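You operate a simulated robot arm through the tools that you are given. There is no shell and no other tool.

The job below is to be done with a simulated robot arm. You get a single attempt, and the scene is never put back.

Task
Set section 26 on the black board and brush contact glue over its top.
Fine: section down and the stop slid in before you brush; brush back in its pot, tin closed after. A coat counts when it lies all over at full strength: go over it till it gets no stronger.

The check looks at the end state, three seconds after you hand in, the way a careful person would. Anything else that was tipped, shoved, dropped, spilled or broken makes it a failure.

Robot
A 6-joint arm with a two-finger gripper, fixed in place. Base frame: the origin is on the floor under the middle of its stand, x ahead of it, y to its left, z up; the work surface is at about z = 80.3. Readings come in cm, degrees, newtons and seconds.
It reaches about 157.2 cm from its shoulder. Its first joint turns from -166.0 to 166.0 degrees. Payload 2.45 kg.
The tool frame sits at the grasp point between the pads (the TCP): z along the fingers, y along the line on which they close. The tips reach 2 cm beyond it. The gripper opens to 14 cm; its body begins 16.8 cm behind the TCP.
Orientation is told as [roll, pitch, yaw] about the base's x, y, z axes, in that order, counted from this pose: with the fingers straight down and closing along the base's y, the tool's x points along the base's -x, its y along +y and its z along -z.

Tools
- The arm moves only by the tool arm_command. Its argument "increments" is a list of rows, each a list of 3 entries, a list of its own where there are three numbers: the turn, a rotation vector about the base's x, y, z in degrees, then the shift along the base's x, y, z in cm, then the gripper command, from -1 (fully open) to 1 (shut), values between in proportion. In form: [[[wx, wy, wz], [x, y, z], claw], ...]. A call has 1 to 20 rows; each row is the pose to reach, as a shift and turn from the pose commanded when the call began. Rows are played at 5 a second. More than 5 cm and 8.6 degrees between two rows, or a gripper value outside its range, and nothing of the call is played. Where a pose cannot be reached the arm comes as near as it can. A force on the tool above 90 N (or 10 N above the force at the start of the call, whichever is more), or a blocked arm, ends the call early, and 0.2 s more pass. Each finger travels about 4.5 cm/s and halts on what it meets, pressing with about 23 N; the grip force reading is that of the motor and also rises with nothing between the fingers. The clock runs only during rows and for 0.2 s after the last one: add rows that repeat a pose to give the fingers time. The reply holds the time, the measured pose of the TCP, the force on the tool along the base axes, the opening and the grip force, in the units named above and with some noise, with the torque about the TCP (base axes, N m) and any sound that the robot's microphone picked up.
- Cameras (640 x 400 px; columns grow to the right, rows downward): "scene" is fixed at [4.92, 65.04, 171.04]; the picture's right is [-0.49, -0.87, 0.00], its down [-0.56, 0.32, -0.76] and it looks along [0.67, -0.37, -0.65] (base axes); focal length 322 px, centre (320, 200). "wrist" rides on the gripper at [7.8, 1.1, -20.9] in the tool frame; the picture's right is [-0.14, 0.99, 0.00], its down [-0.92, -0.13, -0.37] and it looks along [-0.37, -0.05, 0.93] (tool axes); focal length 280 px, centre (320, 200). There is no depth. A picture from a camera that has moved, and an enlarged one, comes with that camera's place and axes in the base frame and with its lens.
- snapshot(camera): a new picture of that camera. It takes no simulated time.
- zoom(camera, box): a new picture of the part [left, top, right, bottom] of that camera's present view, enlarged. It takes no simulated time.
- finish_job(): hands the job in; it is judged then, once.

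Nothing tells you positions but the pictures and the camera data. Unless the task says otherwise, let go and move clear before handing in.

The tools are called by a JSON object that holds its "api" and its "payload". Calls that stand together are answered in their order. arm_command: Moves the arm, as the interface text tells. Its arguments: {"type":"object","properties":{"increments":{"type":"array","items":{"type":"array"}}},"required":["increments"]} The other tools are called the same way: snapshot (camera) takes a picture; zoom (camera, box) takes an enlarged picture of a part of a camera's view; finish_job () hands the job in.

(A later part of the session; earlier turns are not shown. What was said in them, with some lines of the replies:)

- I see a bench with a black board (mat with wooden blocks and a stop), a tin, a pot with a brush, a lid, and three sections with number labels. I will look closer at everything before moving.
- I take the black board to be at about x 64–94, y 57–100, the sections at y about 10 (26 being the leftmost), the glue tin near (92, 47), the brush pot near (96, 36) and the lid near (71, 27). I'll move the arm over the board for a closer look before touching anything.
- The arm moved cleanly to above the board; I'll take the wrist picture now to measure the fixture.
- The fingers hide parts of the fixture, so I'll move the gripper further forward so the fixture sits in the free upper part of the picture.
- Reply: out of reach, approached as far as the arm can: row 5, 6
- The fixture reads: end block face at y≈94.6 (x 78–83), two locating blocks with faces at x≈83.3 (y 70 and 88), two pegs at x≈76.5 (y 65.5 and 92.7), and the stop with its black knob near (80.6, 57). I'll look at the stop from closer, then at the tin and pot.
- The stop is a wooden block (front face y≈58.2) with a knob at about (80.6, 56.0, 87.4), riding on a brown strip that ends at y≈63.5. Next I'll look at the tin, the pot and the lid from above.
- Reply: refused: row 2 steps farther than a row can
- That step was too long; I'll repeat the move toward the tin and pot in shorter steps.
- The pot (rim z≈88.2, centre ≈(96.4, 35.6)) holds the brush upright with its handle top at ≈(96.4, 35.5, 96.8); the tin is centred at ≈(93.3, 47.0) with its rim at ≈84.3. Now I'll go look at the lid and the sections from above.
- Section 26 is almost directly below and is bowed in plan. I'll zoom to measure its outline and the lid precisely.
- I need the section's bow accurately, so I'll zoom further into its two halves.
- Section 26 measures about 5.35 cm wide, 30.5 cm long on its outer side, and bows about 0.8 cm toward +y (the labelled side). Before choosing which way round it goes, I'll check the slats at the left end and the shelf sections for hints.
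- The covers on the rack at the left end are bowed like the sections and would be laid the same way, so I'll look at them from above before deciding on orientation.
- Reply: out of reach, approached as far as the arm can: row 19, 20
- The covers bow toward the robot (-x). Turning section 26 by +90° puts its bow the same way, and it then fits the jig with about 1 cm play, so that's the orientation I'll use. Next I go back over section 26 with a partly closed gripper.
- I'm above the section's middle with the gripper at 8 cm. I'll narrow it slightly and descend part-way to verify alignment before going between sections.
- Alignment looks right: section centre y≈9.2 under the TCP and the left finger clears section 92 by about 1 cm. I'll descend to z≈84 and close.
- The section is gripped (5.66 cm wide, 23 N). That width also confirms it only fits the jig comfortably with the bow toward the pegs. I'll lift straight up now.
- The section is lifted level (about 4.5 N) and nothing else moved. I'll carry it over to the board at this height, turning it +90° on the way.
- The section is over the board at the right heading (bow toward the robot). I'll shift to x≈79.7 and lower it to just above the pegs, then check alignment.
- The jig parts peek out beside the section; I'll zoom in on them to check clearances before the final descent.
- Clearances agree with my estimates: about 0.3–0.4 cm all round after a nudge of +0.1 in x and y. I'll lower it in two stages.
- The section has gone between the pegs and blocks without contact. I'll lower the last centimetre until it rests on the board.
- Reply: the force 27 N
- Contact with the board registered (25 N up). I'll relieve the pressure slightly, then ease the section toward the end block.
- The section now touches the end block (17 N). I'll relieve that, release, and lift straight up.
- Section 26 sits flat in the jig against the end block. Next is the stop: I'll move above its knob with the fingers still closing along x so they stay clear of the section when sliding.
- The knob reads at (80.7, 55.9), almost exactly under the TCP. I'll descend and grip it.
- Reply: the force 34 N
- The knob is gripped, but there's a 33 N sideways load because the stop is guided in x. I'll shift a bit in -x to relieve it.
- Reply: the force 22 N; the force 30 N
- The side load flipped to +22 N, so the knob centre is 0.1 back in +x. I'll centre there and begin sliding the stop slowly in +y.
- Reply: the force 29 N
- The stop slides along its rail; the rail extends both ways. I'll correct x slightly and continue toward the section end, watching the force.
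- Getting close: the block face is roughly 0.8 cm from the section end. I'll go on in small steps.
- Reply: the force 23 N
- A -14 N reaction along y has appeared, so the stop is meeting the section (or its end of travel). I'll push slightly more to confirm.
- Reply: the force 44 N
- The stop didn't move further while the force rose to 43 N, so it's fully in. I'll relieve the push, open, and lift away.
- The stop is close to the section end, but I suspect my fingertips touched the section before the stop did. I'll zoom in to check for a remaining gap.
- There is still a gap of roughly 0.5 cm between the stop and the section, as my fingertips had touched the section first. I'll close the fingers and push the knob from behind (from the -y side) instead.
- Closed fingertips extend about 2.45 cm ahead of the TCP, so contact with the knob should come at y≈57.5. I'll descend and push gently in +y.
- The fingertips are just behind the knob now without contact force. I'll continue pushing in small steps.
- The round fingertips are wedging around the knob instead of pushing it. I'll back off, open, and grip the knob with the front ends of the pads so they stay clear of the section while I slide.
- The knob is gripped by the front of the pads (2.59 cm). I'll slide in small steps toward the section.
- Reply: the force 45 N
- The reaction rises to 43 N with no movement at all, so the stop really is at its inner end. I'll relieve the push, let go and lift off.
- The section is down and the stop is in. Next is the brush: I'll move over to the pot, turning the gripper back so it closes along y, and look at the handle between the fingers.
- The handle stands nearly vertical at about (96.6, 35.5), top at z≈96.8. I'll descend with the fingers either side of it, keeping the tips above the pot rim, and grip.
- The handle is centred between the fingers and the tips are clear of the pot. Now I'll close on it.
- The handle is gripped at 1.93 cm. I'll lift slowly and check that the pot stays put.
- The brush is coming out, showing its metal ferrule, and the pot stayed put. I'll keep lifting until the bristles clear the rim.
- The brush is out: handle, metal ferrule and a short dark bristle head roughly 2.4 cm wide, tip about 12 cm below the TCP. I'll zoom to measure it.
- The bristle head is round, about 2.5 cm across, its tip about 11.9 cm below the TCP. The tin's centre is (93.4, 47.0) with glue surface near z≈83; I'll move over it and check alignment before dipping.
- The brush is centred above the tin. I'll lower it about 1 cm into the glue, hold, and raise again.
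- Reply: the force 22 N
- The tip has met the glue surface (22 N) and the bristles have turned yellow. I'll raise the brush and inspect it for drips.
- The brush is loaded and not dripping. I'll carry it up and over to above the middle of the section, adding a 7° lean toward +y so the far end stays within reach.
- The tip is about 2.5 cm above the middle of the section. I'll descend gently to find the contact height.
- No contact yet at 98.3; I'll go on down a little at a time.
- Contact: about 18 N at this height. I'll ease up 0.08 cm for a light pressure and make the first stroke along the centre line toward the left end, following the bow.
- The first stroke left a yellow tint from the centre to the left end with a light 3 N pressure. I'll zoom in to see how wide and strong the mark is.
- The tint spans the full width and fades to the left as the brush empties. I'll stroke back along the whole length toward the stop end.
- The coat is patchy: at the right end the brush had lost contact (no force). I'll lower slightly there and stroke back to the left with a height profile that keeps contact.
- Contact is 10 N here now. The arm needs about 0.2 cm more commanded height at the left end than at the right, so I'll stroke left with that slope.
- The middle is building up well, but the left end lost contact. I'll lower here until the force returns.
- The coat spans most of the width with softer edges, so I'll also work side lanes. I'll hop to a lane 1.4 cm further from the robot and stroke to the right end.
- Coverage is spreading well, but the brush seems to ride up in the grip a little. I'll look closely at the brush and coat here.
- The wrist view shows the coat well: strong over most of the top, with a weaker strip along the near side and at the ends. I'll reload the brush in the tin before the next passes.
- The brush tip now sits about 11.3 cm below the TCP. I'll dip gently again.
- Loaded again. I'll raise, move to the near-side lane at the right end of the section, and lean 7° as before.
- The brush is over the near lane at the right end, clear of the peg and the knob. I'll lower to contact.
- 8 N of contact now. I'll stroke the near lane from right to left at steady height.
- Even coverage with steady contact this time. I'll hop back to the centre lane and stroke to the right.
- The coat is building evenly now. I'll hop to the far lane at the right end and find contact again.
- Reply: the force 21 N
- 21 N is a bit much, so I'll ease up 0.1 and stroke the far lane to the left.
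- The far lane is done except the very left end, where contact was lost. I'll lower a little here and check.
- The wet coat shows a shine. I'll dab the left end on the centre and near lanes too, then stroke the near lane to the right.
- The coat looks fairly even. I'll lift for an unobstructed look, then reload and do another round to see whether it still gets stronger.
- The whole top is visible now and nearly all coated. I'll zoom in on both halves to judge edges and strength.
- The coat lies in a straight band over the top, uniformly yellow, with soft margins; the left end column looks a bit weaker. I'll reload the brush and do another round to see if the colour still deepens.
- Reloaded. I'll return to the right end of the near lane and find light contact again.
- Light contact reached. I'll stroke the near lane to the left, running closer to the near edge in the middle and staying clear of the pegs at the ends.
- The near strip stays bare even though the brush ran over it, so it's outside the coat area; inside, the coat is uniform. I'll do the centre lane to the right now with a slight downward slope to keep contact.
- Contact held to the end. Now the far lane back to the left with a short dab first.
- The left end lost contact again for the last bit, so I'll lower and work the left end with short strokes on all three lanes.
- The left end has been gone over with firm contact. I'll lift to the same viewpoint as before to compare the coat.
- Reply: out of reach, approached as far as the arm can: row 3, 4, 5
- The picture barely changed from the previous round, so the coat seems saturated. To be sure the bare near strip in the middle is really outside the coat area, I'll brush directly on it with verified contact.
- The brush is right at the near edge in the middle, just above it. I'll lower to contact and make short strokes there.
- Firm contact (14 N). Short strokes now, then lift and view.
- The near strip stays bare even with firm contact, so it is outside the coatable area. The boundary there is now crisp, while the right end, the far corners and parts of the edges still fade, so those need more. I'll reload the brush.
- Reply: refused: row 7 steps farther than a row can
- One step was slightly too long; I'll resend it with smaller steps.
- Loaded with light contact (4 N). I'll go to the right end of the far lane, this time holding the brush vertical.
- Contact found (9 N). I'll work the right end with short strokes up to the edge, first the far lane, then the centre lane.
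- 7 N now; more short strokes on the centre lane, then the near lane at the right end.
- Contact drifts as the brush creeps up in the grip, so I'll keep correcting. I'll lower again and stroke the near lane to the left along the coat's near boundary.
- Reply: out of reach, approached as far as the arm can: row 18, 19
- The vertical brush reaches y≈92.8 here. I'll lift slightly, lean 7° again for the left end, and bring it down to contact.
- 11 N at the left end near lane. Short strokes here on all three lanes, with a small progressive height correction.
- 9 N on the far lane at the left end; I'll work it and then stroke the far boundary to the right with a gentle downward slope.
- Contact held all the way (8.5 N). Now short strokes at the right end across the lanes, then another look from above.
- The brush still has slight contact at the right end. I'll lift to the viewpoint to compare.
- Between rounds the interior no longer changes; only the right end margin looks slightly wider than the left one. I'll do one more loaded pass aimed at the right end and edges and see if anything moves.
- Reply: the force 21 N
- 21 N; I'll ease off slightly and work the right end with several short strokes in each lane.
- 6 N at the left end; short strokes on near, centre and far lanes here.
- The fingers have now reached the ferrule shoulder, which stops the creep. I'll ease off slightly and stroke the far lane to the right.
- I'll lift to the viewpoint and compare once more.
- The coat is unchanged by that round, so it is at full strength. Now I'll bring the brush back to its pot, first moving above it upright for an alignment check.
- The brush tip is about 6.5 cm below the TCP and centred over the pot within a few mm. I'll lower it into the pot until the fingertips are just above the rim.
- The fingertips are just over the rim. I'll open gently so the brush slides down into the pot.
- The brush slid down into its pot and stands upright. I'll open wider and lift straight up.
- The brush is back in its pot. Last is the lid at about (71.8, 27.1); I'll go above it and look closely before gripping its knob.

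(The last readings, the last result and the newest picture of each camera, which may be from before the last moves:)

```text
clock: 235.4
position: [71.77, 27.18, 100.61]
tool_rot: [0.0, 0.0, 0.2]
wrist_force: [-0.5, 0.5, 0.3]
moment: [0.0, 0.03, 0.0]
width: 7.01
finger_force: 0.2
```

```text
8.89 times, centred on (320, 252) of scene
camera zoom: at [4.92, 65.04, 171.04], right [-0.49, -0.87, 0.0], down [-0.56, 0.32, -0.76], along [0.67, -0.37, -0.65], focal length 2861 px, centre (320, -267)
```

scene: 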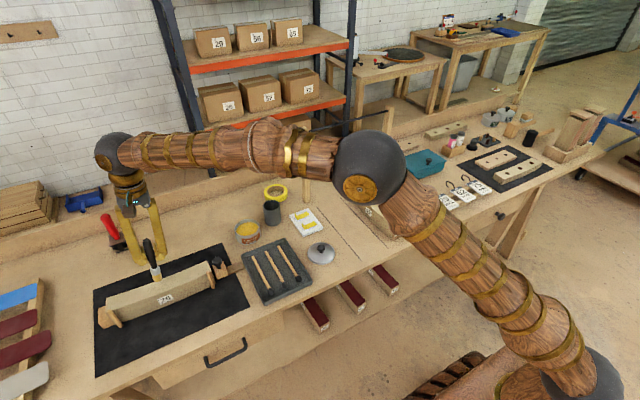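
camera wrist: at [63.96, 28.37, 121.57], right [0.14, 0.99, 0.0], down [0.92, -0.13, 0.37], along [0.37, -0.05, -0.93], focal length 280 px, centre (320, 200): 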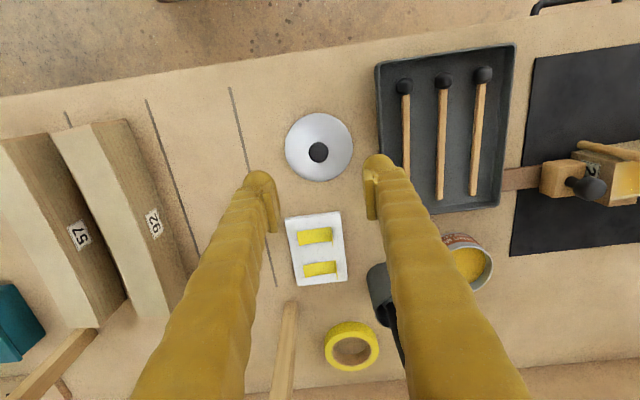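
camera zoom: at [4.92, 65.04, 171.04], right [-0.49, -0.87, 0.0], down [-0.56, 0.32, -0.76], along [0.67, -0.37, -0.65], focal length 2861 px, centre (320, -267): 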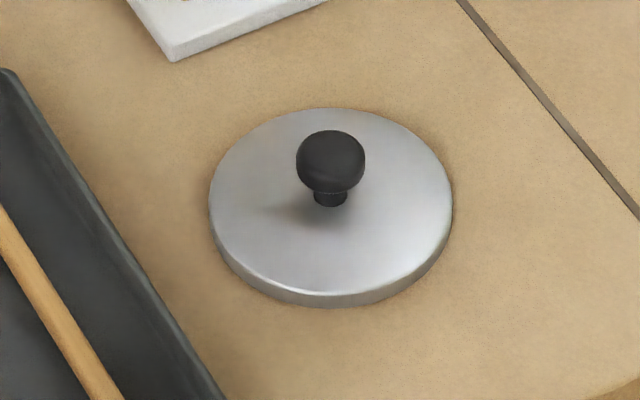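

The knob is centred at (71.75, 27.07), about 2.7 cm wide, its middle at z≈83.3, and the lid plate top at ≈81.1. I'll descend over the knob with the tips stopping about half a centimetre above the plate.

{"api": "arm_command", "payload": {"increments": [[[0, 0, 0], [0, -0.1, -4], 0.1], [[0, 0, 0], [0, -0.1, -8], 0.15], [[0, 0, 0], [0, -0.1, -12], 0.15], [[0, 0, 0], [0, -0.1, -15], 0.15], [[0, 0, 0], [0, -0.1, -16.6], 0.15], [[0, 0, 0], [0, -0.1, -16.6], 0.15]]}}

{"api": "zoom", "payload": {"camera": "scene", "box": [290, 220, 350, 275]}}

{"api": "zoom", "payload": {"camera": "wrist", "box": [220, 80, 420, 240]}}

```text
clock: 236.8
position: [71.93, 26.78, 84.19]
tool_rot: [0.0, 0.0, 0.1]
wrist_force: [0.4, 0.0, 1.0]
moment: [-0.01, -0.01, 0.01]
width: 5.96
finger_force: 0.2
```

```text
7.27 times, centred on (320, 248) of scene
camera zoom: at [4.92, 65.04, 171.04], right [-0.49, -0.87, 0.0], down [-0.56, 0.32, -0.76], along [0.67, -0.37, -0.65], focal length 2341 px, centre (320, -146)
```

zoom: 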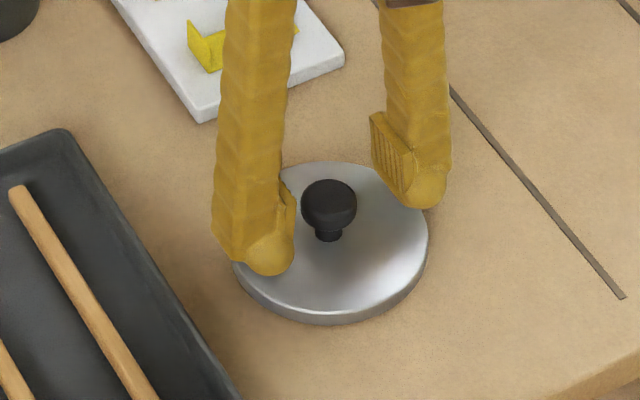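

```text
2.50 times, centred on (320, 160) of wrist
camera zoom: at [64.13, 27.93, 105.08], right [0.14, 0.99, 0.0], down [0.92, -0.13, 0.37], along [0.37, -0.05, -0.93], focal length 701 px, centre (320, 300)
```

zoom: 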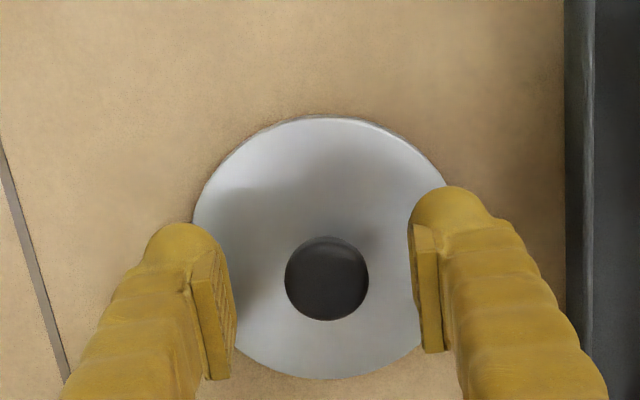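

Well placed; I'll shift 0.15 in +y, go down another half centimetre and close on the knob.

{"api": "arm_command", "payload": {"increments": [[[0, 0, 0], [-0.1, 0.15, -0.3], 0.15], [[0, 0, 0], [-0.1, 0.15, -0.5], 0.15], [[0, 0, 0], [-0.1, 0.15, -0.5], 0.4], [[0, 0, 0], [-0.1, 0.15, -0.5], 0.6], [[0, 0, 0], [-0.1, 0.15, -0.5], 0.8], [[0, 0, 0], [-0.1, 0.15, -0.5], 0.8], [[0, 0, 0], [-0.1, 0.15, -0.5], 0.8]]}}

{"api": "zoom", "payload": {"camera": "scene", "box": [290, 220, 350, 275]}}

```text
clock: 238.4
position: [71.74, 27.03, 83.69]
tool_rot: [-0.1, 0.1, 0.1]
wrist_force: [-0.5, -0.1, -0.5]
moment: [0.03, -0.01, 0.01]
width: 2.57
finger_force: 23.1
```

```text
7.27 times, centred on (320, 248) of scene
camera zoom: at [4.92, 65.04, 171.04], right [-0.49, -0.87, 0.0], down [-0.56, 0.32, -0.76], along [0.67, -0.37, -0.65], focal length 2341 px, centre (320, -146)
```

zoom: 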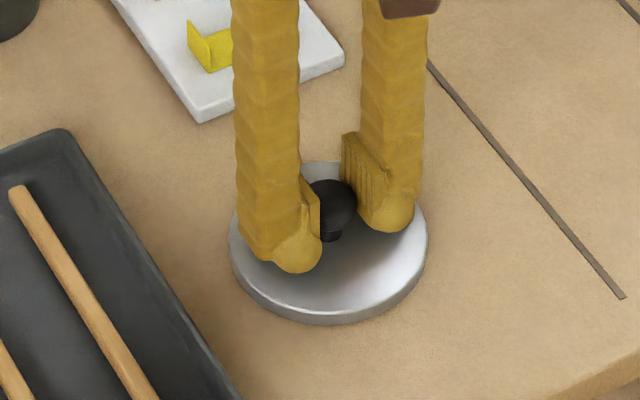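

The knob is gripped. I'll lift the lid straight up and check it hangs level.

{"api": "arm_command", "payload": {"increments": [[[0, 0, 0], [0, 0, 1], 0.8], [[0, 0, 0], [0, 0, 3], 0.8], [[0, 0, 0], [0, 0, 6], 0.8], [[0, 0, 0], [0, 0, 10], 0.8], [[0, 0, 0], [0, 0, 14], 0.8], [[0, 0, 0], [0, 0, 18], 0.8], [[0, 0, 0], [0, 0, 21.5], 0.8], [[0, 0, 0], [0, 0, 21.5], 0.8]]}}

{"api": "zoom", "payload": {"camera": "scene", "box": [270, 140, 370, 270]}}

```text
clock: 240.2
position: [71.77, 27.03, 105.24]
tool_rot: [-0.1, 0.0, 0.1]
wrist_force: [0.0, 0.0, 0.1]
moment: [0.01, 0.03, -0.01]
width: 2.55
finger_force: 22.9
```

```text
3.08 times, centred on (320, 205) of scene
camera zoom: at [4.92, 65.04, 171.04], right [-0.49, -0.87, 0.0], down [-0.56, 0.32, -0.76], along [0.67, -0.37, -0.65], focal length 990 px, centre (320, 185)
```

zoom: 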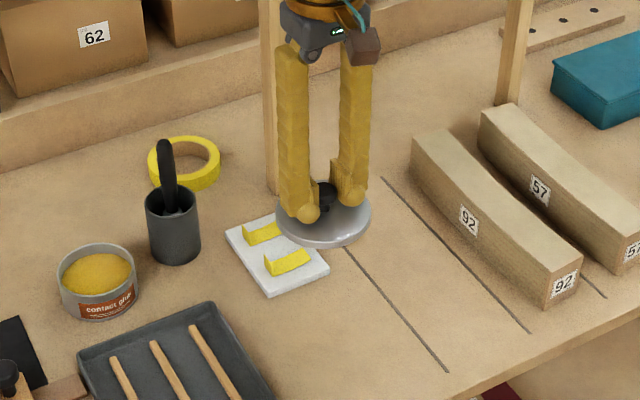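

The lid hangs level. I'll carry it over to above the tin.

{"api": "arm_command", "payload": {"increments": [[[0, 0, 0], [3, 2.8, 0], 0.8], [[0, 0, 0], [6, 5.6, 0], 0.8], [[0, 0, 0], [9, 8.4, 0], 0.8], [[0, 0, 0], [12, 11.2, 0], 0.8], [[0, 0, 0], [15, 14, 0], 0.8], [[0, 0, 0], [18, 16.8, 0], 0.8], [[0, 0, 0], [20.5, 19, 0], 0.8], [[0, 0, 0], [21.6, 20, 0], 0.8], [[0, 0, 0], [21.6, 20, -4], 0.8], [[0, 0, 0], [21.6, 20, -8], 0.8], [[0, 0, 0], [21.6, 20, -12], 0.8], [[0, 0, 0], [21.6, 20, -12], 0.8]]}}

{"api": "zoom", "payload": {"camera": "scene", "box": [215, 180, 285, 255]}}

{"api": "snapshot", "payload": {"camera": "wrist"}}

```text
clock: 242.8
position: [93.21, 47.16, 93.28]
tool_rot: [0.0, -0.1, 0.1]
wrist_force: [-0.2, 0.8, 0.8]
moment: [0.0, -0.03, 0.0]
width: 2.52
finger_force: 23.5
```

```text
5.33 times, centred on (250, 218) of scene
camera zoom: at [4.92, 65.04, 171.04], right [-0.49, -0.87, 0.0], down [-0.56, 0.32, -0.76], along [0.67, -0.37, -0.65], focal length 1716 px, centre (693, 107)
```

zoom: 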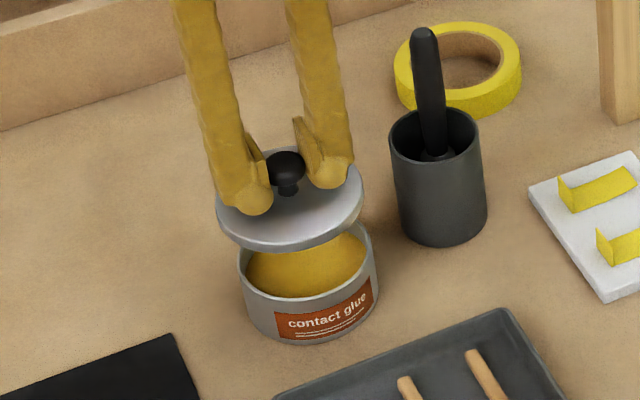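

```text
taken
camera wrist: at [85.45, 48.33, 114.28], right [0.14, 0.99, 0.0], down [0.92, -0.13, 0.37], along [0.37, -0.05, -0.93], focal length 280 px, centre (320, 200)
```

wrist: 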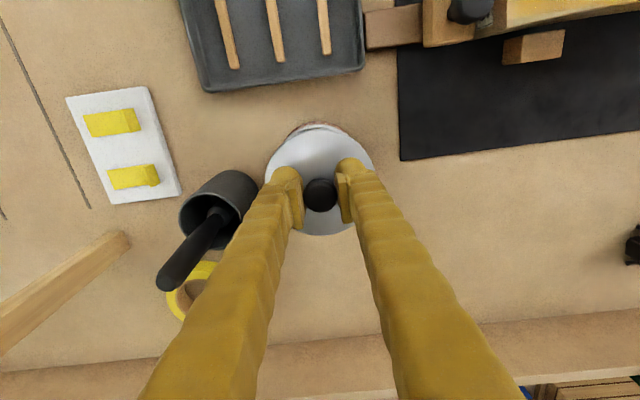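

The lid is nearly aligned; the tin's centre is about 0.1 further in x and 0.25 less in y. I'll correct and lower to just above the rim.

{"api": "arm_command", "payload": {"increments": [[[0, 0, 0], [0.1, -0.25, 0], 0.8], [[0, 0, 0], [0.1, -0.25, -2], 0.8], [[0, 0, 0], [0.1, -0.25, -4], 0.8], [[0, 0, 0], [0.1, -0.25, -4.8], 0.8], [[0, 0, 0], [0.1, -0.25, -4.8], 0.8]]}}

{"api": "zoom", "payload": {"camera": "scene", "box": [225, 200, 275, 250]}}

```text
clock: 244.0
position: [93.44, 46.82, 88.55]
tool_rot: [0.0, 0.1, 0.0]
wrist_force: [1.1, -0.3, 0.3]
moment: [0.03, -0.01, -0.01]
width: 2.54
finger_force: 22.9
```

```text
8.00 times, centred on (250, 225) of scene
camera zoom: at [4.92, 65.04, 171.04], right [-0.49, -0.87, 0.0], down [-0.56, 0.32, -0.76], along [0.67, -0.37, -0.65], focal length 2575 px, centre (880, 0)
```

zoom: 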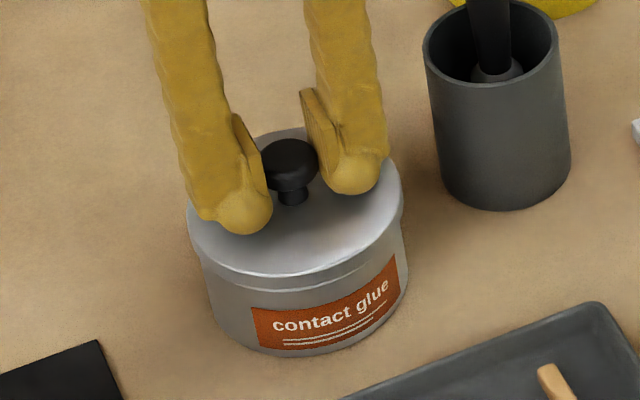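

Aligned. I'll lower it slowly onto the rim.

{"api": "arm_command", "payload": {"increments": [[[0, 0, 0], [0, 0, -0.3], 0.8], [[0, 0, 0], [0, 0, -0.6], 0.8], [[0, 0, 0], [0, 0, -0.8], 0.8], [[0, 0, 0], [0, 0, -0.8], 0.8]]}}

{"api": "zoom", "payload": {"camera": "scene", "box": [225, 200, 275, 250]}}

```text
clock: 245.0
position: [93.35, 46.83, 87.68]
tool_rot: [-0.1, 0.0, 0.2]
wrist_force: [-2.0, 3.0, 2.7]
moment: [0.04, -0.03, 0.04]
width: 2.46
finger_force: 22.9
heard: snap
```

```text
8.00 times, centred on (250, 225) of scene
camera zoom: at [4.92, 65.04, 171.04], right [-0.49, -0.87, 0.0], down [-0.56, 0.32, -0.76], along [0.67, -0.37, -0.65], focal length 2575 px, centre (880, 0)
```

zoom: 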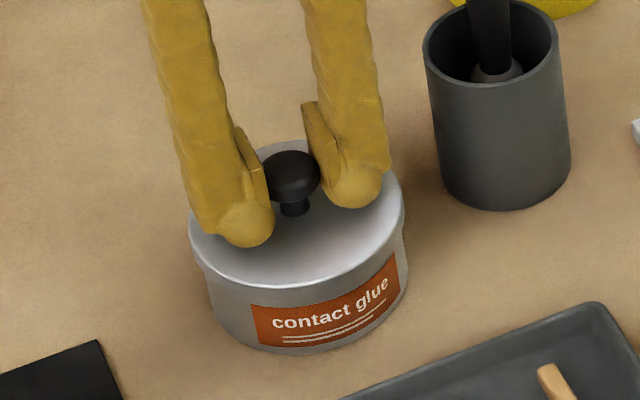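

I heard a snap: the lid has seated on the tin. I'll open the fingers and lift off straight up.

{"api": "arm_command", "payload": {"increments": [[[0, 0, 0], [0, 0, 0], 0.6], [[0, 0, 0], [0, 0, 0], 0.4], [[0, 0, 0], [0, 0, 0], 0.2], [[0, 0, 0], [0, 0, 0], 0.15], [[0, 0, 0], [0, 0, 0], 0.15], [[0, 0, 0], [0, 0, 3], 0.15], [[0, 0, 0], [0, 0, 7], 0.15], [[0, 0, 0], [0, 0, 11], 0.15], [[0, 0, 0], [0, 0, 15], 0.15], [[0, 0, 0], [0, 0, 19], 0], [[0, 0, 0], [0, 0, 19], 0]]}}

{"api": "zoom", "payload": {"camera": "scene", "box": [215, 180, 295, 260]}}

{"api": "snapshot", "payload": {"camera": "wrist"}}

```text
clock: 247.4
position: [93.2, 46.66, 106.61]
tool_rot: [0.0, 0.0, -0.1]
wrist_force: [-1.5, 0.0, -0.5]
moment: [0.0, -0.01, 0.02]
width: 7.01
finger_force: 0.0
```

```text
5.00 times, centred on (255, 220) of scene
camera zoom: at [4.92, 65.04, 171.04], right [-0.49, -0.87, 0.0], down [-0.56, 0.32, -0.76], along [0.67, -0.37, -0.65], focal length 1609 px, centre (645, 100)
```

zoom: 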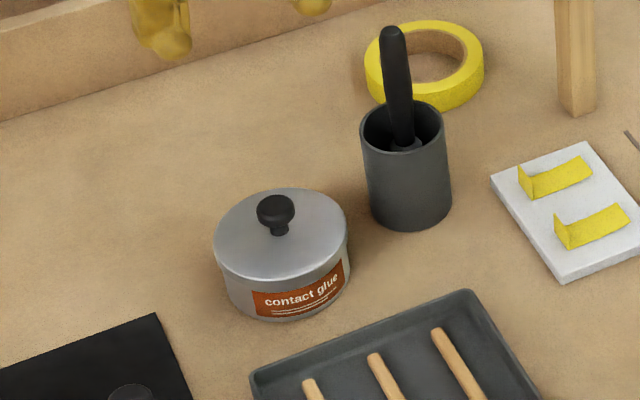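

```text
taken
camera wrist: at [85.45, 47.91, 127.65], right [0.14, 0.99, 0.0], down [0.92, -0.13, 0.37], along [0.37, -0.05, -0.93], focal length 280 px, centre (320, 200)
```

wrist: 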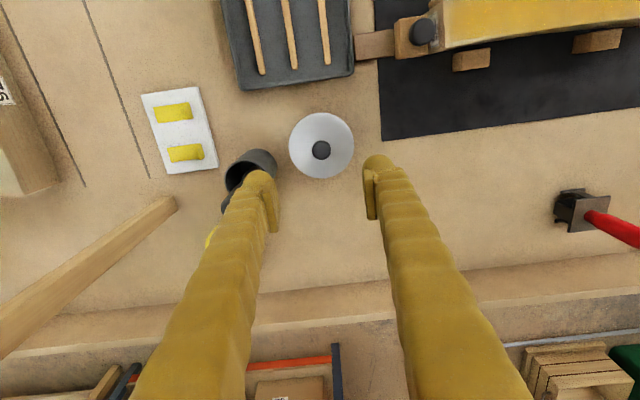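

The tin is closed and the brush is in its pot. I'll do a final overall check, including the stop against the section end.

{"api": "zoom", "payload": {"camera": "wrist", "box": [340, 0, 500, 100]}}

{"api": "snapshot", "payload": {"camera": "scene"}}

{"api": "zoom", "payload": {"camera": "scene", "box": [85, 225, 265, 335]}}

```text
4.00 times, centred on (420, 50) of wrist
camera zoom: at [85.45, 47.91, 127.65], right [0.14, 0.99, 0.0], down [0.92, -0.13, 0.37], along [0.37, -0.05, -0.93], focal length 1122 px, centre (-80, 800)
```

zoom: 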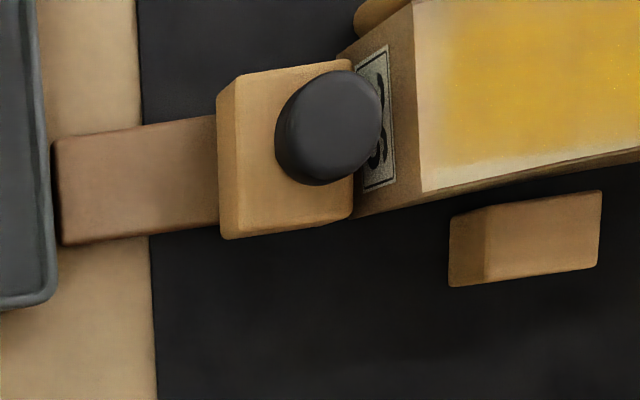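

```text
taken
```

scene: 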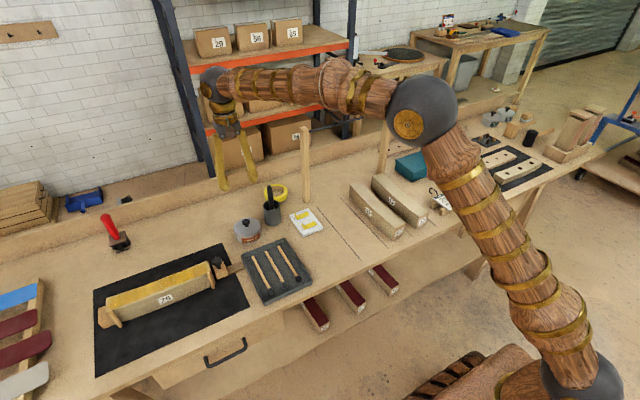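

```text
3.56 times, centred on (175, 280) of scene
camera zoom: at [4.92, 65.04, 171.04], right [-0.49, -0.87, 0.0], down [-0.56, 0.32, -0.76], along [0.67, -0.37, -0.65], focal length 1144 px, centre (836, -84)
```

zoom: 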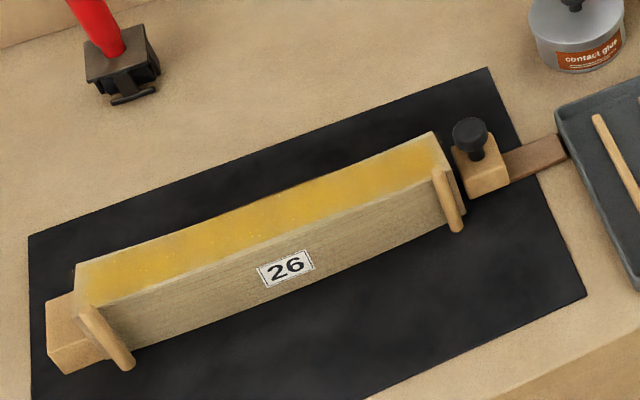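

Everything is in place: section 26 seated in the jig with the stop in, coat even, brush in its pot, tin closed, nothing else disturbed. I'll move the arm clear, back to roughly its starting pose.

{"api": "arm_command", "payload": {"increments": [[[0, 0, 0], [0, 0, 4], 0], [[0, 0, 0], [-2, 0, 8], -0.2], [[0, 0, 0], [-5, -0.5, 11], -0.5], [[0, 0, 0], [-9, -1, 13.5], -0.8], [[0, 0, 0], [-13, -1.5, 15.5], -1], [[0, 0, 0], [-17, -2, 17], -1], [[0, 0, 0], [-21, -2.3, 18.5], -1], [[0, 0, 0], [-24.5, -2.4, 19.3], -1], [[0, 0, 0], [-24.5, -2.4, 19.3], -1]]}}

{"api": "snapshot", "payload": {"camera": "scene"}}

{"api": "snapshot", "payload": {"camera": "wrist"}}

{"api": "zoom", "payload": {"camera": "scene", "box": [90, 180, 350, 330]}}

```text
clock: 249.4
position: [69.0, 44.47, 125.79]
tool_rot: [0.0, 0.0, 0.2]
wrist_force: [0.1, -0.2, 0.7]
moment: [0.03, 0.0, -0.01]
width: 14.02
finger_force: 0.0
```

```text
taken
```

scene: 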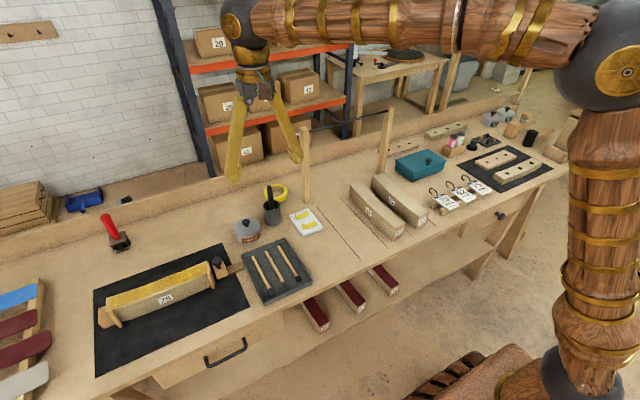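

```text
taken
camera wrist: at [61.16, 45.6, 146.85], right [0.14, 0.99, 0.0], down [0.92, -0.13, 0.37], along [0.37, -0.05, -0.93], focal length 280 px, centre (320, 200)
```

wrist: 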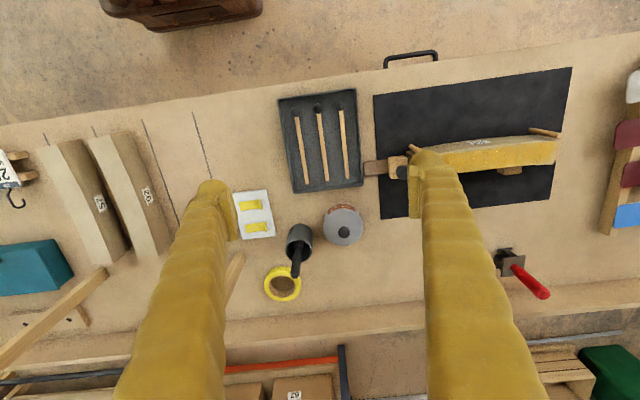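

```text
2.46 times, centred on (220, 255) of scene
camera zoom: at [4.92, 65.04, 171.04], right [-0.49, -0.87, 0.0], down [-0.56, 0.32, -0.76], along [0.67, -0.37, -0.65], focal length 792 px, centre (566, 65)
```

zoom: 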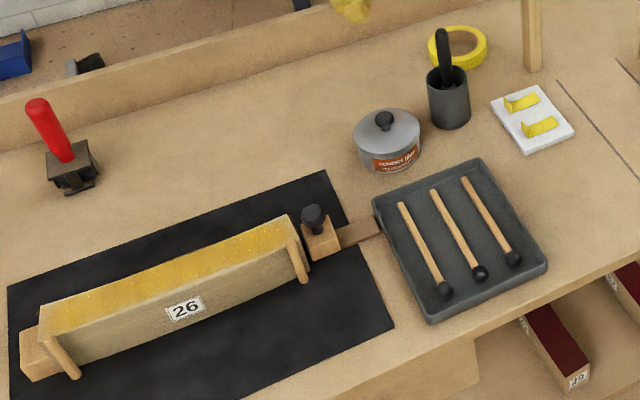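

The final pictures show section 26 on the black board with the stop in and an even coat, the brush in its pot, the tin closed, and the rest of the bench as it was. The arm is clear, so I'll hand the job in.

{"api": "finish_job", "payload": {}}

```text
The job is handed in.
```

I set section 26 on the black board, slid the stop in and brushed contact glue over its top. After that I put the brush back in its pot, closed the tin, and handed the job in.

- **Section and stop:** The section sits flat in the jig, bowed toward the robot and eased up against the end block. The stop went in before any brushing and would not move further under about 43 N. A gap of up to about half a centimetre may remain between it and the section end.
- **Coat:** I loaded the brush four times and went over the top in three lanes plus both ends, until the last round made no visible difference. The glue lies as a straight band. A narrow strip along the near side at the middle, and margins up to about a centimetre at the ends and far corners, stayed bare. I brushed the near strip again with firm contact and it still took no glue, so I treated all of these as outside the coatable area.
- **Brush:** It crept up in the grip while I worked, so it dropped the last 3–4 cm into the pot. It now stands upright there.
- **Tin:** The lid snapped shut.

The final pictures showed no spills and nothing else moved. The arm was clear, back near its starting pose.
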